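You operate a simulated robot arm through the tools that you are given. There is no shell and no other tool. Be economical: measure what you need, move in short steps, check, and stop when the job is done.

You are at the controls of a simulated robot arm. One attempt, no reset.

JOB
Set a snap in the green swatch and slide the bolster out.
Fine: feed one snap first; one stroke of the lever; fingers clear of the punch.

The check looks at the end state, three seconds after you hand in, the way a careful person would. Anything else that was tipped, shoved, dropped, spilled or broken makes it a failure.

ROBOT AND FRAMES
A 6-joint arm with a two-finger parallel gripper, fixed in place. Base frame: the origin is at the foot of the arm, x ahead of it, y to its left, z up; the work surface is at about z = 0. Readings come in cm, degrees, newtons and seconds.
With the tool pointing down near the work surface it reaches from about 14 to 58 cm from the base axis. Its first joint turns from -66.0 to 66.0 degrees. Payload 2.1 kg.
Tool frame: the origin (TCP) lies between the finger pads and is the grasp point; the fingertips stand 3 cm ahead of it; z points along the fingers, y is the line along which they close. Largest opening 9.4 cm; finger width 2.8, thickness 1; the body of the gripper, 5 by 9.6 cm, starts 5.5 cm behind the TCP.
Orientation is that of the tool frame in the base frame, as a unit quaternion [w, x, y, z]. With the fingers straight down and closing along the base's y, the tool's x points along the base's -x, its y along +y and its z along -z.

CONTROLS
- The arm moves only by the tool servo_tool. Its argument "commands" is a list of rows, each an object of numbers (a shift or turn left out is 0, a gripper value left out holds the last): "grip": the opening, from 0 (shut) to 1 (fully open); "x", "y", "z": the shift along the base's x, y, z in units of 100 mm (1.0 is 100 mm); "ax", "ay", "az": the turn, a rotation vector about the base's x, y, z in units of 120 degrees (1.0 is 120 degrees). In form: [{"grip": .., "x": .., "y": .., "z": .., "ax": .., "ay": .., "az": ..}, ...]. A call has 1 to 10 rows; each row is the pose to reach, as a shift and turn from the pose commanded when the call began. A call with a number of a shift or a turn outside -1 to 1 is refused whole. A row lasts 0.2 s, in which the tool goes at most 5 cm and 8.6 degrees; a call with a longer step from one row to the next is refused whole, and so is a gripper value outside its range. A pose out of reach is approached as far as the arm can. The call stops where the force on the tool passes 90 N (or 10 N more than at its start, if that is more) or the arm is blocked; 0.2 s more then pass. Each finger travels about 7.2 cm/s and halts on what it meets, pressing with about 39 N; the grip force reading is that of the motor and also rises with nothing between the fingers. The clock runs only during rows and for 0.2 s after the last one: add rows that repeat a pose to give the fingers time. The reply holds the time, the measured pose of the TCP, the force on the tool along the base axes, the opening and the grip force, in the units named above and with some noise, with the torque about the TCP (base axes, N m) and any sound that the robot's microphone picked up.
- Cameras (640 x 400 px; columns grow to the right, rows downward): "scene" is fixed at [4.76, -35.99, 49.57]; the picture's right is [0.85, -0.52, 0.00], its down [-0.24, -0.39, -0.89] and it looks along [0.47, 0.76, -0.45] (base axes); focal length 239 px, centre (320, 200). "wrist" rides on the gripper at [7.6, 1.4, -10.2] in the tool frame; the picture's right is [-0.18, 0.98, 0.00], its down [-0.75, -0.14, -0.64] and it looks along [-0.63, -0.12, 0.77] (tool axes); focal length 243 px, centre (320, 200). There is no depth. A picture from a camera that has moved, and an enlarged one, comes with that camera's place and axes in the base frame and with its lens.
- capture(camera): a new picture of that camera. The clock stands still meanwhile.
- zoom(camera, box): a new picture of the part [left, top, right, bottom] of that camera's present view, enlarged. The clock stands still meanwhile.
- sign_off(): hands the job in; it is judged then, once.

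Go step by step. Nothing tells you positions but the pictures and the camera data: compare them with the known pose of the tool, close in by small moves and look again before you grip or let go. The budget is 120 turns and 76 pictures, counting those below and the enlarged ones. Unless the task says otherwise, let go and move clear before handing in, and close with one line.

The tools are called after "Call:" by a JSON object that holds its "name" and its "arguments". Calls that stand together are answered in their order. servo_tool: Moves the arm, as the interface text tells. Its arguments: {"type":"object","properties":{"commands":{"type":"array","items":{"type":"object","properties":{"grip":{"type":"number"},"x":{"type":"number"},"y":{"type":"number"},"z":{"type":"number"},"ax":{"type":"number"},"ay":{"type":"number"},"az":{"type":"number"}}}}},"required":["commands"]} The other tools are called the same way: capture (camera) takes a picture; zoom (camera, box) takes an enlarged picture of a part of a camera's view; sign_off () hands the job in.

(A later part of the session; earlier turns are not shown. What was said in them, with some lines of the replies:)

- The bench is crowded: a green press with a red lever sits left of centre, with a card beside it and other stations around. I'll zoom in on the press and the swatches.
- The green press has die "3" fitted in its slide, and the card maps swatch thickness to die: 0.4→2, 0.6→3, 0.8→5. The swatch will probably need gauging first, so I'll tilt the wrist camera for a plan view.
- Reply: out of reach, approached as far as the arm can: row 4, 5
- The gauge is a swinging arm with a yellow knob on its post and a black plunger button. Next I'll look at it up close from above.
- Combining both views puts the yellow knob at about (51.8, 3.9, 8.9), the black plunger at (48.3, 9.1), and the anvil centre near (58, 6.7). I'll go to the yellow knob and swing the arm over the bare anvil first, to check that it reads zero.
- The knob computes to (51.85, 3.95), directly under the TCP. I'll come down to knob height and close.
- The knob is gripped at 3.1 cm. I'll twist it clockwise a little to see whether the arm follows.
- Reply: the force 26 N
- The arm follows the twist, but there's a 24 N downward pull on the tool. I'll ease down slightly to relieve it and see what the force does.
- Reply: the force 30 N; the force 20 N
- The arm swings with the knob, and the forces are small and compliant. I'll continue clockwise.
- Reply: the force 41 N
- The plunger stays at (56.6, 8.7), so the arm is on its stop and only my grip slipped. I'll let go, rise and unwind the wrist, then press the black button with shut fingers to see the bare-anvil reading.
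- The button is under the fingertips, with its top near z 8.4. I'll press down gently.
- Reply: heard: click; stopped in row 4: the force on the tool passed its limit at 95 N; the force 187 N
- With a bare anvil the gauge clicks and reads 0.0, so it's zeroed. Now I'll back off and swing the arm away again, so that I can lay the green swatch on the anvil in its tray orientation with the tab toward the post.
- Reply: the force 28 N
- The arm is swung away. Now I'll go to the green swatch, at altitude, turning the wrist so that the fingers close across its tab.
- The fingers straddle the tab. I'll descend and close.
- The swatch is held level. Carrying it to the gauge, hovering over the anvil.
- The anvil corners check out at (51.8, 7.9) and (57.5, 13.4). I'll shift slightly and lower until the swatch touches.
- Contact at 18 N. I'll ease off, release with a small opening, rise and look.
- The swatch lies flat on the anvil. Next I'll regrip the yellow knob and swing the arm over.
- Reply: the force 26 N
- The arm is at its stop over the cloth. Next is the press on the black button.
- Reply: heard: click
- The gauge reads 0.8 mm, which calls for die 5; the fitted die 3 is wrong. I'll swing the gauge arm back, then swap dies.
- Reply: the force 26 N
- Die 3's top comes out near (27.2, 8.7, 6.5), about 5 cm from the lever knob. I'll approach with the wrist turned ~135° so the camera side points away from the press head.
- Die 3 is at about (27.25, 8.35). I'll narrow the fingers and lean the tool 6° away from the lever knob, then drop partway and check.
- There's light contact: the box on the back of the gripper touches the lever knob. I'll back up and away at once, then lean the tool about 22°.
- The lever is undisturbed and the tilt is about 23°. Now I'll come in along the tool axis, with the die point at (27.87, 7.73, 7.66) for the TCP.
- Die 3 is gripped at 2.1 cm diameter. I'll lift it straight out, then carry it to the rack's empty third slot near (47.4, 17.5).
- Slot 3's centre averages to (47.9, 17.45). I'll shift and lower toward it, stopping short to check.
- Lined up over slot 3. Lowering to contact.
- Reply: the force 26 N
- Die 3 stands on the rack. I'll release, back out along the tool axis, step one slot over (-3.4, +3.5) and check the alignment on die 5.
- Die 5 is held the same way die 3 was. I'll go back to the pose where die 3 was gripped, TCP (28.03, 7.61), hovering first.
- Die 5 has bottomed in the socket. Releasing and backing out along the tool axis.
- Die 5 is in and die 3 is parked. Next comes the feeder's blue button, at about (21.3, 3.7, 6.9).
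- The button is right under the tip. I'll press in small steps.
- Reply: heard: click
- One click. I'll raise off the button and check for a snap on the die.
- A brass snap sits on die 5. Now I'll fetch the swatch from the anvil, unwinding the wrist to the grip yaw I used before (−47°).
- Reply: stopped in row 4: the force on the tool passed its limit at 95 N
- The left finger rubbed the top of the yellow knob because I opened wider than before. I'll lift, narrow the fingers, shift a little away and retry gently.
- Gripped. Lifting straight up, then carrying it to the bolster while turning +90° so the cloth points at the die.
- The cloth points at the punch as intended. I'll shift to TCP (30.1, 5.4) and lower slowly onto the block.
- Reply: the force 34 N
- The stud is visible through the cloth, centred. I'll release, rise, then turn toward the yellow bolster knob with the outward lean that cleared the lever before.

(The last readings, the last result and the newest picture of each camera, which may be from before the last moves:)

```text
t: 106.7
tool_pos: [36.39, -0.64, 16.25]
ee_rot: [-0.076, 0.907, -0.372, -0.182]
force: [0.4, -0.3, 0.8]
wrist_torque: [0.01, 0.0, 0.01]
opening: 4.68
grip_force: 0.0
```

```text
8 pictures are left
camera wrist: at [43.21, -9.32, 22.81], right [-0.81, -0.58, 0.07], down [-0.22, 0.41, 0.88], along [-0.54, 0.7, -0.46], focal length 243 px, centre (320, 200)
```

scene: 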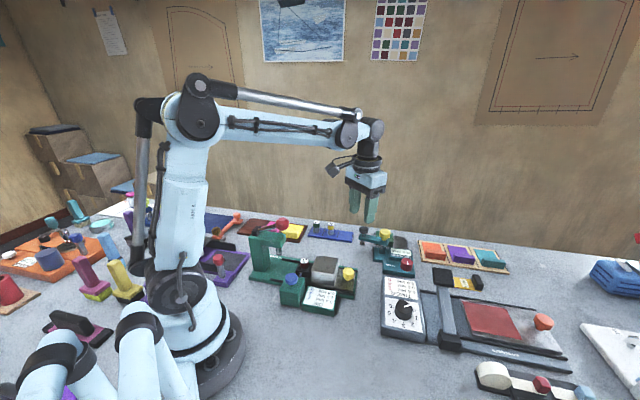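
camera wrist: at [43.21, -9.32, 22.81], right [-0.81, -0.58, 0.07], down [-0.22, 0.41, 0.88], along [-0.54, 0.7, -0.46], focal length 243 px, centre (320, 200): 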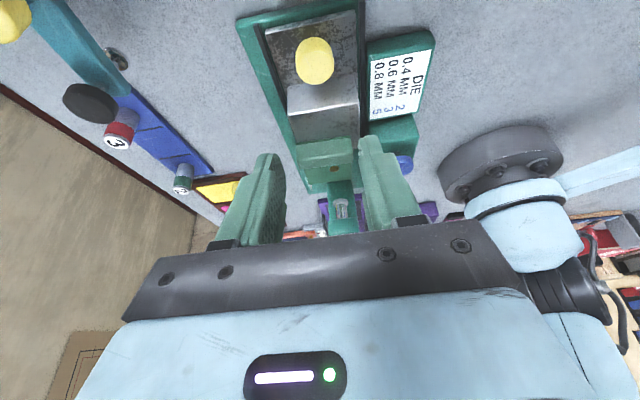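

The knob is at about (35.65, −0.1) and the fingers straddle its line. I'll descend and grip it.

Call:
{"name": "servo_tool", "arguments": {"commands": [{"x": -0.012, "z": -0.4}, {"x": -0.012, "z": -0.75}, {"x": -0.012, "z": -0.95}, {"x": -0.012, "z": -0.95}]}}

Call:
{"name": "servo_tool", "arguments": {"commands": [{"z": -0.08}, {"z": -0.08, "grip": 0.1}, {"z": -0.08, "grip": 0.1}, {"z": -0.08, "grip": 0.1}, {"z": -0.08, "grip": 0.1}]}}

```text
t: 107.7
tool_pos: [36.38, -0.59, 6.87]
ee_rot: [-0.075, 0.907, -0.372, -0.182]
force: [0.7, -0.7, -0.6]
wrist_torque: [-0.03, -0.02, 0.03]
opening: 4.68
grip_force: 0.0
```

```text
t: 108.9
tool_pos: [36.18, -0.84, 6.04]
ee_rot: [-0.072, 0.907, -0.373, -0.184]
force: [-22.0, -21.2, -4.4]
wrist_torque: [0.01, 0.7, 0.1]
opening: 2.9
grip_force: 45.6
```

The knob is gripped, with about 30 N of sideways preload. I'll centre a bit, then slide inward in small steps along (−0.7, +0.71).

Call:
{"name": "servo_tool", "arguments": {"commands": [{"x": -0.02, "y": -0.02}, {"x": -0.055, "y": 0.016}, {"x": -0.09, "y": 0.052}, {"x": -0.125, "y": 0.087}, {"x": -0.125, "y": 0.087}]}}

```text
t: 110.1
tool_pos: [35.06, 0.19, 6.12]
ee_rot: [-0.077, 0.907, -0.371, -0.181]
force: [2.9, 2.5, 10.6]
wrist_torque: [0.22, 0.04, -0.06]
opening: 2.88
grip_force: 44.4
```

Call:
{"name": "servo_tool", "arguments": {"commands": [{"x": -0.05, "y": 0.051}, {"x": -0.1, "y": 0.102}, {"x": -0.15, "y": 0.153}, {"x": -0.2, "y": 0.204}, {"x": -0.2, "y": 0.204}]}}

```text
t: 111.3
tool_pos: [33.15, 2.26, 6.03]
ee_rot: [-0.078, 0.907, -0.372, -0.181]
force: [15.1, 14.3, 10.5]
wrist_torque: [-0.02, -0.57, -0.22]
opening: 2.89
grip_force: 45.1
```

Call:
{"name": "servo_tool", "arguments": {"commands": [{"x": -0.02, "y": 0.05}, {"x": -0.05, "y": 0.09}, {"x": -0.085, "y": 0.127}, {"x": -0.085, "y": 0.127}]}}

Call:
{"name": "zoom", "arguments": {"camera": "scene", "box": [240, 190, 370, 300]}}

```text
t: 112.3
tool_pos: [32.04, 3.44, 6.07]
ee_rot: [-0.074, 0.907, -0.372, -0.184]
force: [-10.8, -10.7, 30.3]
wrist_torque: [-0.02, 0.59, 0.14]
opening: 2.92
grip_force: 44.6
```

```text
3.64 times, centred on (305, 245) of scene
camera zoom: at [4.75, -35.99, 49.58], right [0.85, -0.52, 0.0], down [-0.24, -0.39, -0.89], along [0.47, 0.76, -0.45], focal length 870 px, centre (374, 36)
```

zoom: 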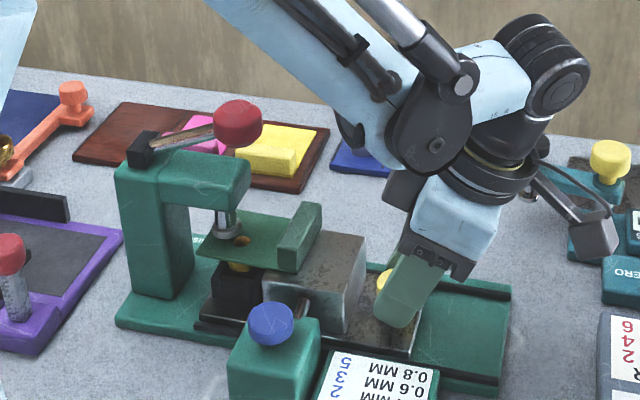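

The bolster has moved 6 cm, and the stud is about 1 cm short of the punch line. I'll continue gently to the stop.

Call:
{"name": "servo_tool", "arguments": {"commands": [{"x": -0.035, "y": 0.023}, {"x": -0.053, "y": 0.04}, {"x": -0.07, "y": 0.058}, {"x": -0.07, "y": 0.058}]}}

```text
t: 113.3
tool_pos: [31.42, 4.09, 5.86]
ee_rot: [-0.075, 0.906, -0.373, -0.184]
force: [-11.4, -12.1, 28.5]
wrist_torque: [-0.45, 0.23, 0.08]
opening: 2.88
grip_force: 45.5
```

Call:
{"name": "servo_tool", "arguments": {"commands": [{"x": -0.025, "y": 0.005, "z": 0.01}, {"x": -0.04, "y": 0.02, "z": 0.01}, {"x": -0.05, "y": 0.03, "z": 0.01}, {"x": -0.05, "y": 0.03, "z": 0.01}]}}

Call:
{"name": "zoom", "arguments": {"camera": "scene", "box": [255, 215, 335, 285]}}

```text
t: 114.3
tool_pos: [31.14, 4.27, 5.93]
ee_rot: [-0.075, 0.907, -0.374, -0.178]
force: [16.5, -25.4, 1.8]
wrist_torque: [-0.61, -0.43, 0.08]
opening: 2.92
grip_force: 45.4
```

```text
5.71 times, centred on (295, 250) of scene
camera zoom: at [4.76, -35.99, 49.58], right [0.85, -0.52, 0.0], down [-0.24, -0.39, -0.89], along [0.47, 0.76, -0.45], focal length 1366 px, centre (463, -86)
```

zoom: 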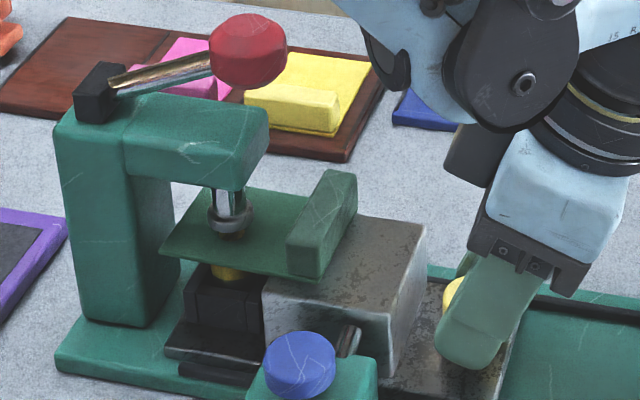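

The axial force of −30 N shows the bolster is at its stop, and the punch is right over the stud. I'll let go of the knob, retreat outward and up, and straighten the tool.

Call:
{"name": "servo_tool", "arguments": {"commands": [{"x": 0.005, "y": -0.005, "grip": 0.45}, {"x": 0.005, "y": -0.005, "grip": 0.45}, {"x": 0.06, "y": -0.06, "z": 0.2}, {"x": 0.2, "y": -0.2, "z": 0.6}, {"x": 0.3, "y": -0.3, "z": 1.0, "grip": 0.3}, {"x": 0.3, "y": -0.3, "z": 1.0, "ax": -0.045, "ay": -0.045, "grip": 0}, {"x": 0.3, "y": -0.3, "z": 1.0, "ax": -0.09, "ay": -0.09, "grip": 0}, {"x": 0.3, "y": -0.3, "z": 1.0, "ax": -0.134, "ay": -0.134, "grip": 0}, {"x": 0.3, "y": -0.3, "z": 1.0, "ax": -0.134, "ay": -0.134, "grip": 0}]}}

Call:
{"name": "servo_tool", "arguments": {"commands": [{"z": 0.4}, {"z": 0.85}, {"x": -0.3, "y": 0.3, "z": 0.95}, {"x": -0.6, "y": 0.6, "z": 0.95}, {"x": -0.9, "y": 0.9, "z": 0.95}, {"x": -1.0, "y": 0.98, "z": 0.95}, {"x": -1.0, "y": 0.98, "z": 0.95}]}}

```text
t: 116.3
tool_pos: [34.02, 1.44, 15.96]
ee_rot: [0.0, 0.925, -0.379, 0.001]
force: [-0.3, -0.6, -1.0]
wrist_torque: [-0.01, 0.02, 0.0]
opening: 0.0
grip_force: 32.8
```

```text
t: 117.9
tool_pos: [24.0, 11.1, 25.6]
ee_rot: [0.0, 0.925, -0.38, 0.0]
force: [0.0, 0.5, -0.3]
wrist_torque: [0.02, 0.01, -0.01]
opening: 0.02
grip_force: 33.3
```

Call:
{"name": "servo_tool", "arguments": {"commands": [{"x": -0.06, "y": 0.1, "z": -0.1}, {"x": -0.06, "y": 0.1, "z": -0.2}, {"x": -0.06, "y": 0.1, "z": -0.2}]}}

Call:
{"name": "capture", "arguments": {"camera": "scene"}}

```text
t: 118.7
tool_pos: [23.43, 12.18, 23.51]
ee_rot: [0.0, 0.925, -0.379, 0.0]
force: [0.6, -0.5, 0.6]
wrist_torque: [-0.01, 0.03, 0.01]
opening: 0.0
grip_force: 33.0
```

```text
5 pictures are left
```

scene: 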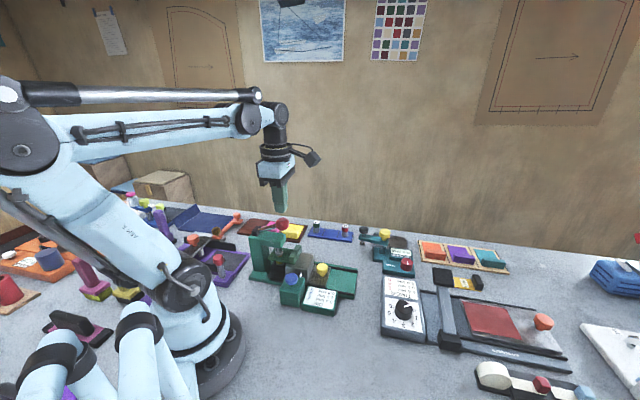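

The fingertips sit just above the red knob. I'll make one continuous downward stroke, watching for the click.

Call:
{"name": "servo_tool", "arguments": {"commands": [{"z": -0.1}, {"z": -0.17}, {"z": -0.22}, {"z": -0.27}, {"z": -0.32}]}}

```text
t: 119.9
tool_pos: [23.38, 12.25, 20.41]
ee_rot: [-0.001, 0.925, -0.379, 0.0]
force: [0.0, -0.6, 3.4]
wrist_torque: [0.0, 0.01, 0.0]
opening: 0.02
grip_force: 32.7
```

Call:
{"name": "servo_tool", "arguments": {"commands": [{"z": -0.05}, {"z": -0.1}, {"z": -0.15}, {"z": -0.2}, {"z": -0.25}]}}

```text
t: 121.1
tool_pos: [23.4, 12.22, 17.88]
ee_rot: [0.0, 0.925, -0.379, 0.0]
force: [0.8, -2.6, 5.4]
wrist_torque: [-0.12, -0.03, 0.02]
opening: 0.01
grip_force: 32.9
```

Call:
{"name": "servo_tool", "arguments": {"commands": [{"z": -0.04}, {"z": -0.08}, {"z": -0.12}, {"z": -0.16}]}}

Call:
{"name": "zoom", "arguments": {"camera": "scene", "box": [240, 190, 340, 285]}}

```text
t: 122.0
tool_pos: [23.51, 12.31, 17.1]
ee_rot: [0.003, 0.925, -0.38, -0.003]
force: [-5.7, -2.7, 39.6]
wrist_torque: [-0.26, 0.07, -0.1]
opening: 0.01
grip_force: 33.1
stopped in row 4: the force on the tool passed its limit at 103 N (the readings are from after the stop); the commanded pose is now the measured one
```

```text
4.21 times, centred on (290, 238) of scene
camera zoom: at [4.75, -36.0, 49.57], right [0.85, -0.52, 0.0], down [-0.24, -0.39, -0.89], along [0.47, 0.76, -0.45], focal length 1007 px, centre (446, 42)
```

zoom: 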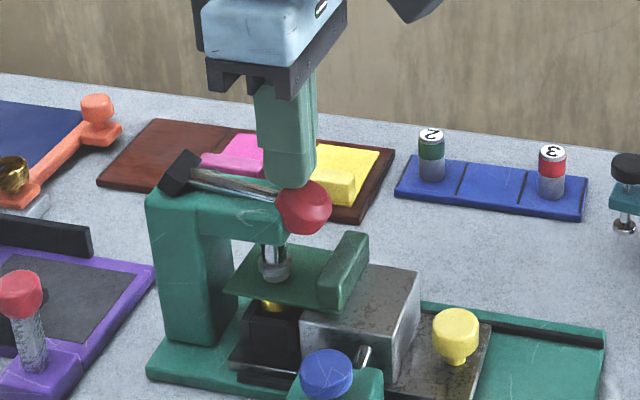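

The lever has come down about 4.5 cm and stiffened, with no click yet. I'm still on the same stroke, so I'll keep pressing a little further without releasing.

Call:
{"name": "servo_tool", "arguments": {"commands": [{"z": -0.02}, {"z": -0.04}, {"z": -0.06}]}}

```text
t: 122.5
tool_pos: [23.44, 12.27, 17.06]
ee_rot: [0.005, 0.925, -0.379, -0.004]
force: [-5.1, -2.1, 37.5]
wrist_torque: [-0.27, 0.06, -0.07]
opening: 0.0
grip_force: 33.1
stopped in row 2: the force on the tool passed its limit at 97 N (the readings are from after the stop); the commanded pose is now the measured one
```

A hard stop at z 17.06 with no click. By my geometry the fingertips overhang the press head (top ≈13.2–14) and are probably bottoming on it. I'll slide outward onto the outer half of the knob while keeping it held down, then continue the stroke.

Call:
{"name": "servo_tool", "arguments": {"commands": [{"z": 0.01, "x": 0.02, "y": -0.02}, {"z": 0.005, "x": 0.05, "y": -0.05}, {"z": 0.0, "x": 0.08, "y": -0.08}, {"z": -0.01, "x": 0.1, "y": -0.1}]}}

```text
t: 123.5
tool_pos: [24.41, 11.52, 16.94]
ee_rot: [0.0, 0.925, -0.38, -0.008]
force: [-19.7, 21.5, 62.5]
wrist_torque: [0.75, 0.95, -0.04]
opening: 0.0
grip_force: 32.6
```

Call:
{"name": "servo_tool", "arguments": {"commands": [{"x": 0.01, "y": -0.01, "z": -0.02}, {"x": 0.015, "y": -0.015, "z": -0.05}, {"x": 0.015, "y": -0.015, "z": -0.08}, {"x": 0.015, "y": -0.015, "z": -0.11}]}}

```text
t: 123.9
tool_pos: [24.35, 11.45, 17.04]
ee_rot: [0.001, 0.925, -0.379, -0.011]
force: [-4.9, -2.6, 35.1]
wrist_torque: [0.01, 0.35, -0.02]
opening: 0.0
grip_force: 33.4
stopped in row 1: the force on the tool passed its limit at 96 N (the readings are from after the stop); the commanded pose is now the measured one
```

Call:
{"name": "zoom", "arguments": {"camera": "scene", "box": [262, 222, 312, 265]}}

```text
9.30 times, centred on (287, 244) of scene
camera zoom: at [4.75, -36.0, 49.57], right [0.85, -0.52, 0.0], down [-0.24, -0.39, -0.89], along [0.47, 0.76, -0.45], focal length 2224 px, centre (627, -205)
```

zoom: 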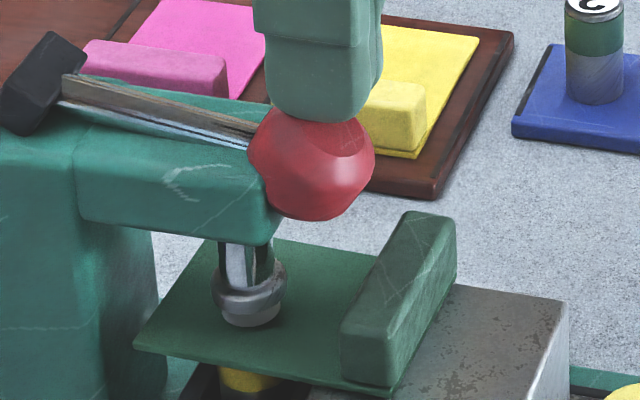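

The punch foot is down on the cloth and the lever rod lies against the head, so the stroke is fully bottomed. I'll rise straight up and let the lever return.

Call:
{"name": "servo_tool", "arguments": {"commands": [{"z": 0.1}, {"z": 0.25}, {"z": 0.4}, {"z": 0.55}, {"z": 0.75}, {"z": 0.95}, {"z": 0.95}]}}

Call:
{"name": "zoom", "arguments": {"camera": "scene", "box": [255, 215, 335, 285]}}

```text
t: 125.5
tool_pos: [24.38, 11.57, 26.46]
ee_rot: [0.002, 0.925, -0.38, -0.009]
force: [-0.1, 0.3, -0.7]
wrist_torque: [0.02, 0.03, 0.0]
opening: 0.0
grip_force: 32.9
```

```text
5.71 times, centred on (295, 250) of scene
camera zoom: at [4.76, -35.99, 49.57], right [0.85, -0.52, 0.0], down [-0.24, -0.39, -0.89], along [0.47, 0.76, -0.45], focal length 1366 px, centre (463, -86)
```

zoom: 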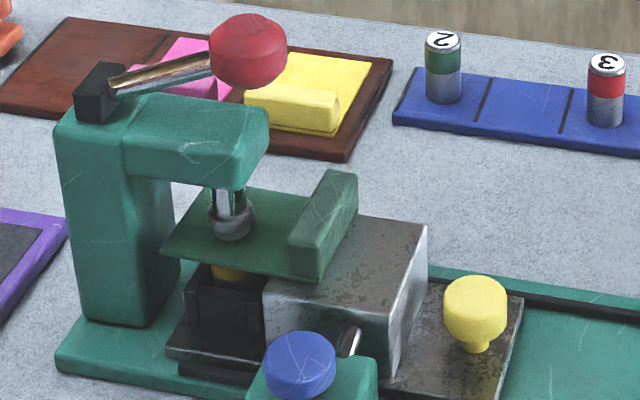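

The lever has sprung back and there's now a silver cap in the cloth under the punch. Next I'll return to the bolster knob along the way I came and pull it out.

Call:
{"name": "servo_tool", "arguments": {"commands": [{"x": 0.3, "y": -0.3}, {"x": 0.6, "y": -0.6}, {"x": 0.96, "y": -0.96, "grip": 0.45}, {"x": 0.96, "y": -0.96, "z": -0.4, "grip": 0.45}, {"x": 0.96, "y": -0.96, "z": -0.8, "grip": 0.45}, {"x": 0.96, "y": -0.99, "z": -1.0, "grip": 0.45}, {"x": 0.96, "y": -1.0, "z": -1.0, "ax": 0.045, "ay": 0.045, "grip": 0.45}, {"x": 0.96, "y": -1.0, "z": -1.0, "ax": 0.09, "ay": 0.09, "grip": 0.45}, {"x": 0.96, "y": -1.0, "z": -1.0, "ax": 0.134, "ay": 0.134, "grip": 0.45}, {"x": 0.96, "y": -1.0, "z": -1.0, "ax": 0.134, "ay": 0.134, "grip": 0.45}]}}

```text
refused: row 3 steps farther than a row can; nothing moved
```

Call:
{"name": "servo_tool", "arguments": {"commands": [{"x": 0.32, "y": -0.32}, {"x": 0.64, "y": -0.64}, {"x": 0.96, "y": -0.96, "grip": 0.45}, {"x": 0.96, "y": -0.96, "z": -0.4, "grip": 0.45}, {"x": 0.96, "y": -0.96, "z": -0.8, "grip": 0.45}, {"x": 0.96, "y": -0.99, "z": -1.0, "grip": 0.45}, {"x": 0.96, "y": -1.0, "z": -1.0, "ax": 0.045, "ay": 0.045, "grip": 0.45}, {"x": 0.96, "y": -1.0, "z": -1.0, "ax": 0.09, "ay": 0.09, "grip": 0.45}, {"x": 0.96, "y": -1.0, "z": -1.0, "ax": 0.134, "ay": 0.134, "grip": 0.45}, {"x": 0.96, "y": -1.0, "z": -1.0, "ax": 0.134, "ay": 0.134, "grip": 0.45}]}}

```text
t: 127.7
tool_pos: [33.99, 1.41, 16.3]
ee_rot: [-0.077, 0.906, -0.371, -0.192]
force: [-0.1, -0.8, -0.3]
wrist_torque: [0.01, 0.0, -0.01]
opening: 4.23
grip_force: 0.2
```

Call:
{"name": "servo_tool", "arguments": {"commands": [{"x": -0.1, "y": 0.1, "z": -0.35}, {"x": -0.19, "y": 0.19, "z": -0.7}, {"x": -0.25, "y": 0.25, "z": -0.9}, {"x": -0.27, "y": 0.27, "z": -0.96}, {"x": -0.27, "y": 0.27, "z": -0.96}]}}

Call:
{"name": "servo_tool", "arguments": {"commands": [{"x": -0.01, "y": 0.01, "z": -0.065}, {"x": -0.01, "y": 0.01, "z": -0.065, "grip": 0.1}, {"x": -0.01, "y": 0.01, "z": -0.065, "grip": 0.1}, {"x": -0.01, "y": 0.01, "z": -0.065, "grip": 0.1}, {"x": -0.01, "y": 0.01, "z": -0.065, "grip": 0.1}]}}

```text
t: 128.9
tool_pos: [31.31, 4.2, 6.79]
ee_rot: [-0.075, 0.906, -0.37, -0.192]
force: [-0.7, -0.2, -0.6]
wrist_torque: [0.0, 0.0, 0.04]
opening: 4.24
grip_force: 0.0
```

```text
t: 130.1
tool_pos: [31.22, 4.37, 6.03]
ee_rot: [-0.072, 0.906, -0.371, -0.192]
force: [-17.6, -20.6, 6.1]
wrist_torque: [-0.23, 0.39, 0.1]
opening: 2.92
grip_force: 45.1
```

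Gripped. Now I'll slide it out smoothly along the path the knob took.

Call:
{"name": "servo_tool", "arguments": {"commands": [{"x": 0.02, "y": -0.05}, {"x": 0.055, "y": -0.085}, {"x": 0.09, "y": -0.12}, {"x": 0.125, "y": -0.155}, {"x": 0.16, "y": -0.193}, {"x": 0.195, "y": -0.23}, {"x": 0.23, "y": -0.268}, {"x": 0.23, "y": -0.268}]}}

Call:
{"name": "servo_tool", "arguments": {"commands": [{"x": 0.035, "y": -0.037}, {"x": 0.07, "y": -0.074}, {"x": 0.105, "y": -0.11}, {"x": 0.14, "y": -0.147}, {"x": 0.175, "y": -0.184}, {"x": 0.205, "y": -0.214}, {"x": 0.205, "y": -0.214}]}}

```text
t: 131.9
tool_pos: [33.67, 1.74, 6.09]
ee_rot: [-0.078, 0.906, -0.37, -0.19]
force: [17.0, 15.9, -11.0]
wrist_torque: [0.45, -0.32, -0.1]
opening: 2.89
grip_force: 44.7
```

```text
t: 133.5
tool_pos: [35.83, -0.37, 6.13]
ee_rot: [-0.079, 0.907, -0.37, -0.188]
force: [24.3, 25.9, -22.4]
wrist_torque: [0.66, -0.5, -0.18]
opening: 2.9
grip_force: 44.7
```

Call:
{"name": "servo_tool", "arguments": {"commands": [{"x": 0.03, "y": 0.005, "z": -0.01}, {"x": 0.06, "y": -0.025, "z": -0.01}, {"x": 0.075, "y": -0.04, "z": -0.01}, {"x": 0.075, "y": -0.04, "z": -0.01}]}}

Call:
{"name": "zoom", "arguments": {"camera": "scene", "box": [240, 200, 370, 300]}}

```text
t: 134.5
tool_pos: [36.17, -0.82, 6.14]
ee_rot: [-0.077, 0.905, -0.369, -0.195]
force: [-7.1, 23.1, 18.3]
wrist_torque: [0.42, 0.02, -0.03]
opening: 2.9
grip_force: 44.8
```

```text
4.00 times, centred on (305, 250) of scene
camera zoom: at [4.75, -35.99, 49.58], right [0.85, -0.52, 0.0], down [-0.24, -0.39, -0.89], along [0.47, 0.76, -0.45], focal length 956 px, centre (380, 0)
```

zoom: 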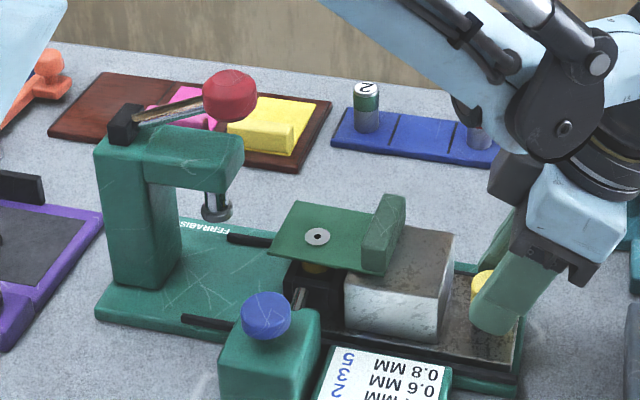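

The snap is set as a silver ring in the cloth, and the bolster is at its outer stop. I'll ease off, let go and move clear.

Call:
{"name": "servo_tool", "arguments": {"commands": [{"x": -0.005, "y": 0.007, "grip": 0.45}, {"x": -0.005, "y": 0.007, "grip": 0.45}, {"x": 0.04, "y": -0.04, "z": 0.2}, {"x": 0.12, "y": -0.12, "z": 0.6}, {"x": 0.15, "y": -0.15, "z": 1.0}, {"x": 0.15, "y": -0.15, "z": 1.0, "ax": -0.045, "ay": -0.045}, {"x": 0.15, "y": -0.15, "z": 1.0, "ax": -0.09, "ay": -0.09}, {"x": 0.15, "y": -0.15, "z": 1.0, "ax": -0.13, "ay": -0.13}, {"x": 0.15, "y": -0.15, "z": 1.0, "ax": -0.13, "ay": -0.13}]}}

Call:
{"name": "servo_tool", "arguments": {"commands": [{"z": 0.4}, {"z": 0.8}, {"z": 0.8}]}}

Call:
{"name": "capture", "arguments": {"camera": "scene"}}

```text
t: 136.5
tool_pos: [37.71, -2.39, 16.02]
ee_rot: [-0.001, 0.925, -0.38, -0.014]
force: [-0.1, -0.4, 0.1]
wrist_torque: [-0.01, 0.01, -0.03]
opening: 4.24
grip_force: 0.1
```

```text
t: 137.3
tool_pos: [37.76, -2.33, 24.06]
ee_rot: [-0.001, 0.925, -0.379, -0.015]
force: [0.0, 0.0, 0.5]
wrist_torque: [0.03, 0.03, -0.02]
opening: 4.24
grip_force: 0.0
```

```text
0 pictures are left
```

scene: 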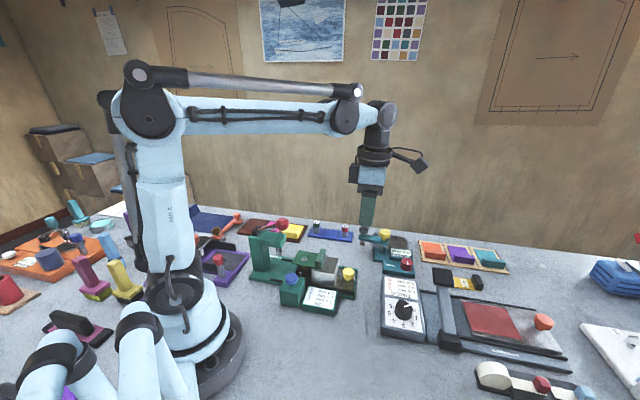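

The snap is in the green swatch, the bolster is out, the lever is up and the arm is clear, so I'm handing in.

Call:
{"name": "sign_off", "arguments": {}}

```text
The job is handed in.
```

I set one snap in the green swatch and slid the bolster back out to its stop. The swatch gauged 0.8 mm, so I swapped die 3 for die 5 and parked die 3 in the rack. I fed one snap and made one lever stroke. The gripper brushed the lever knob once and the gauge knob once; neither looked disturbed in the pictures afterwards.
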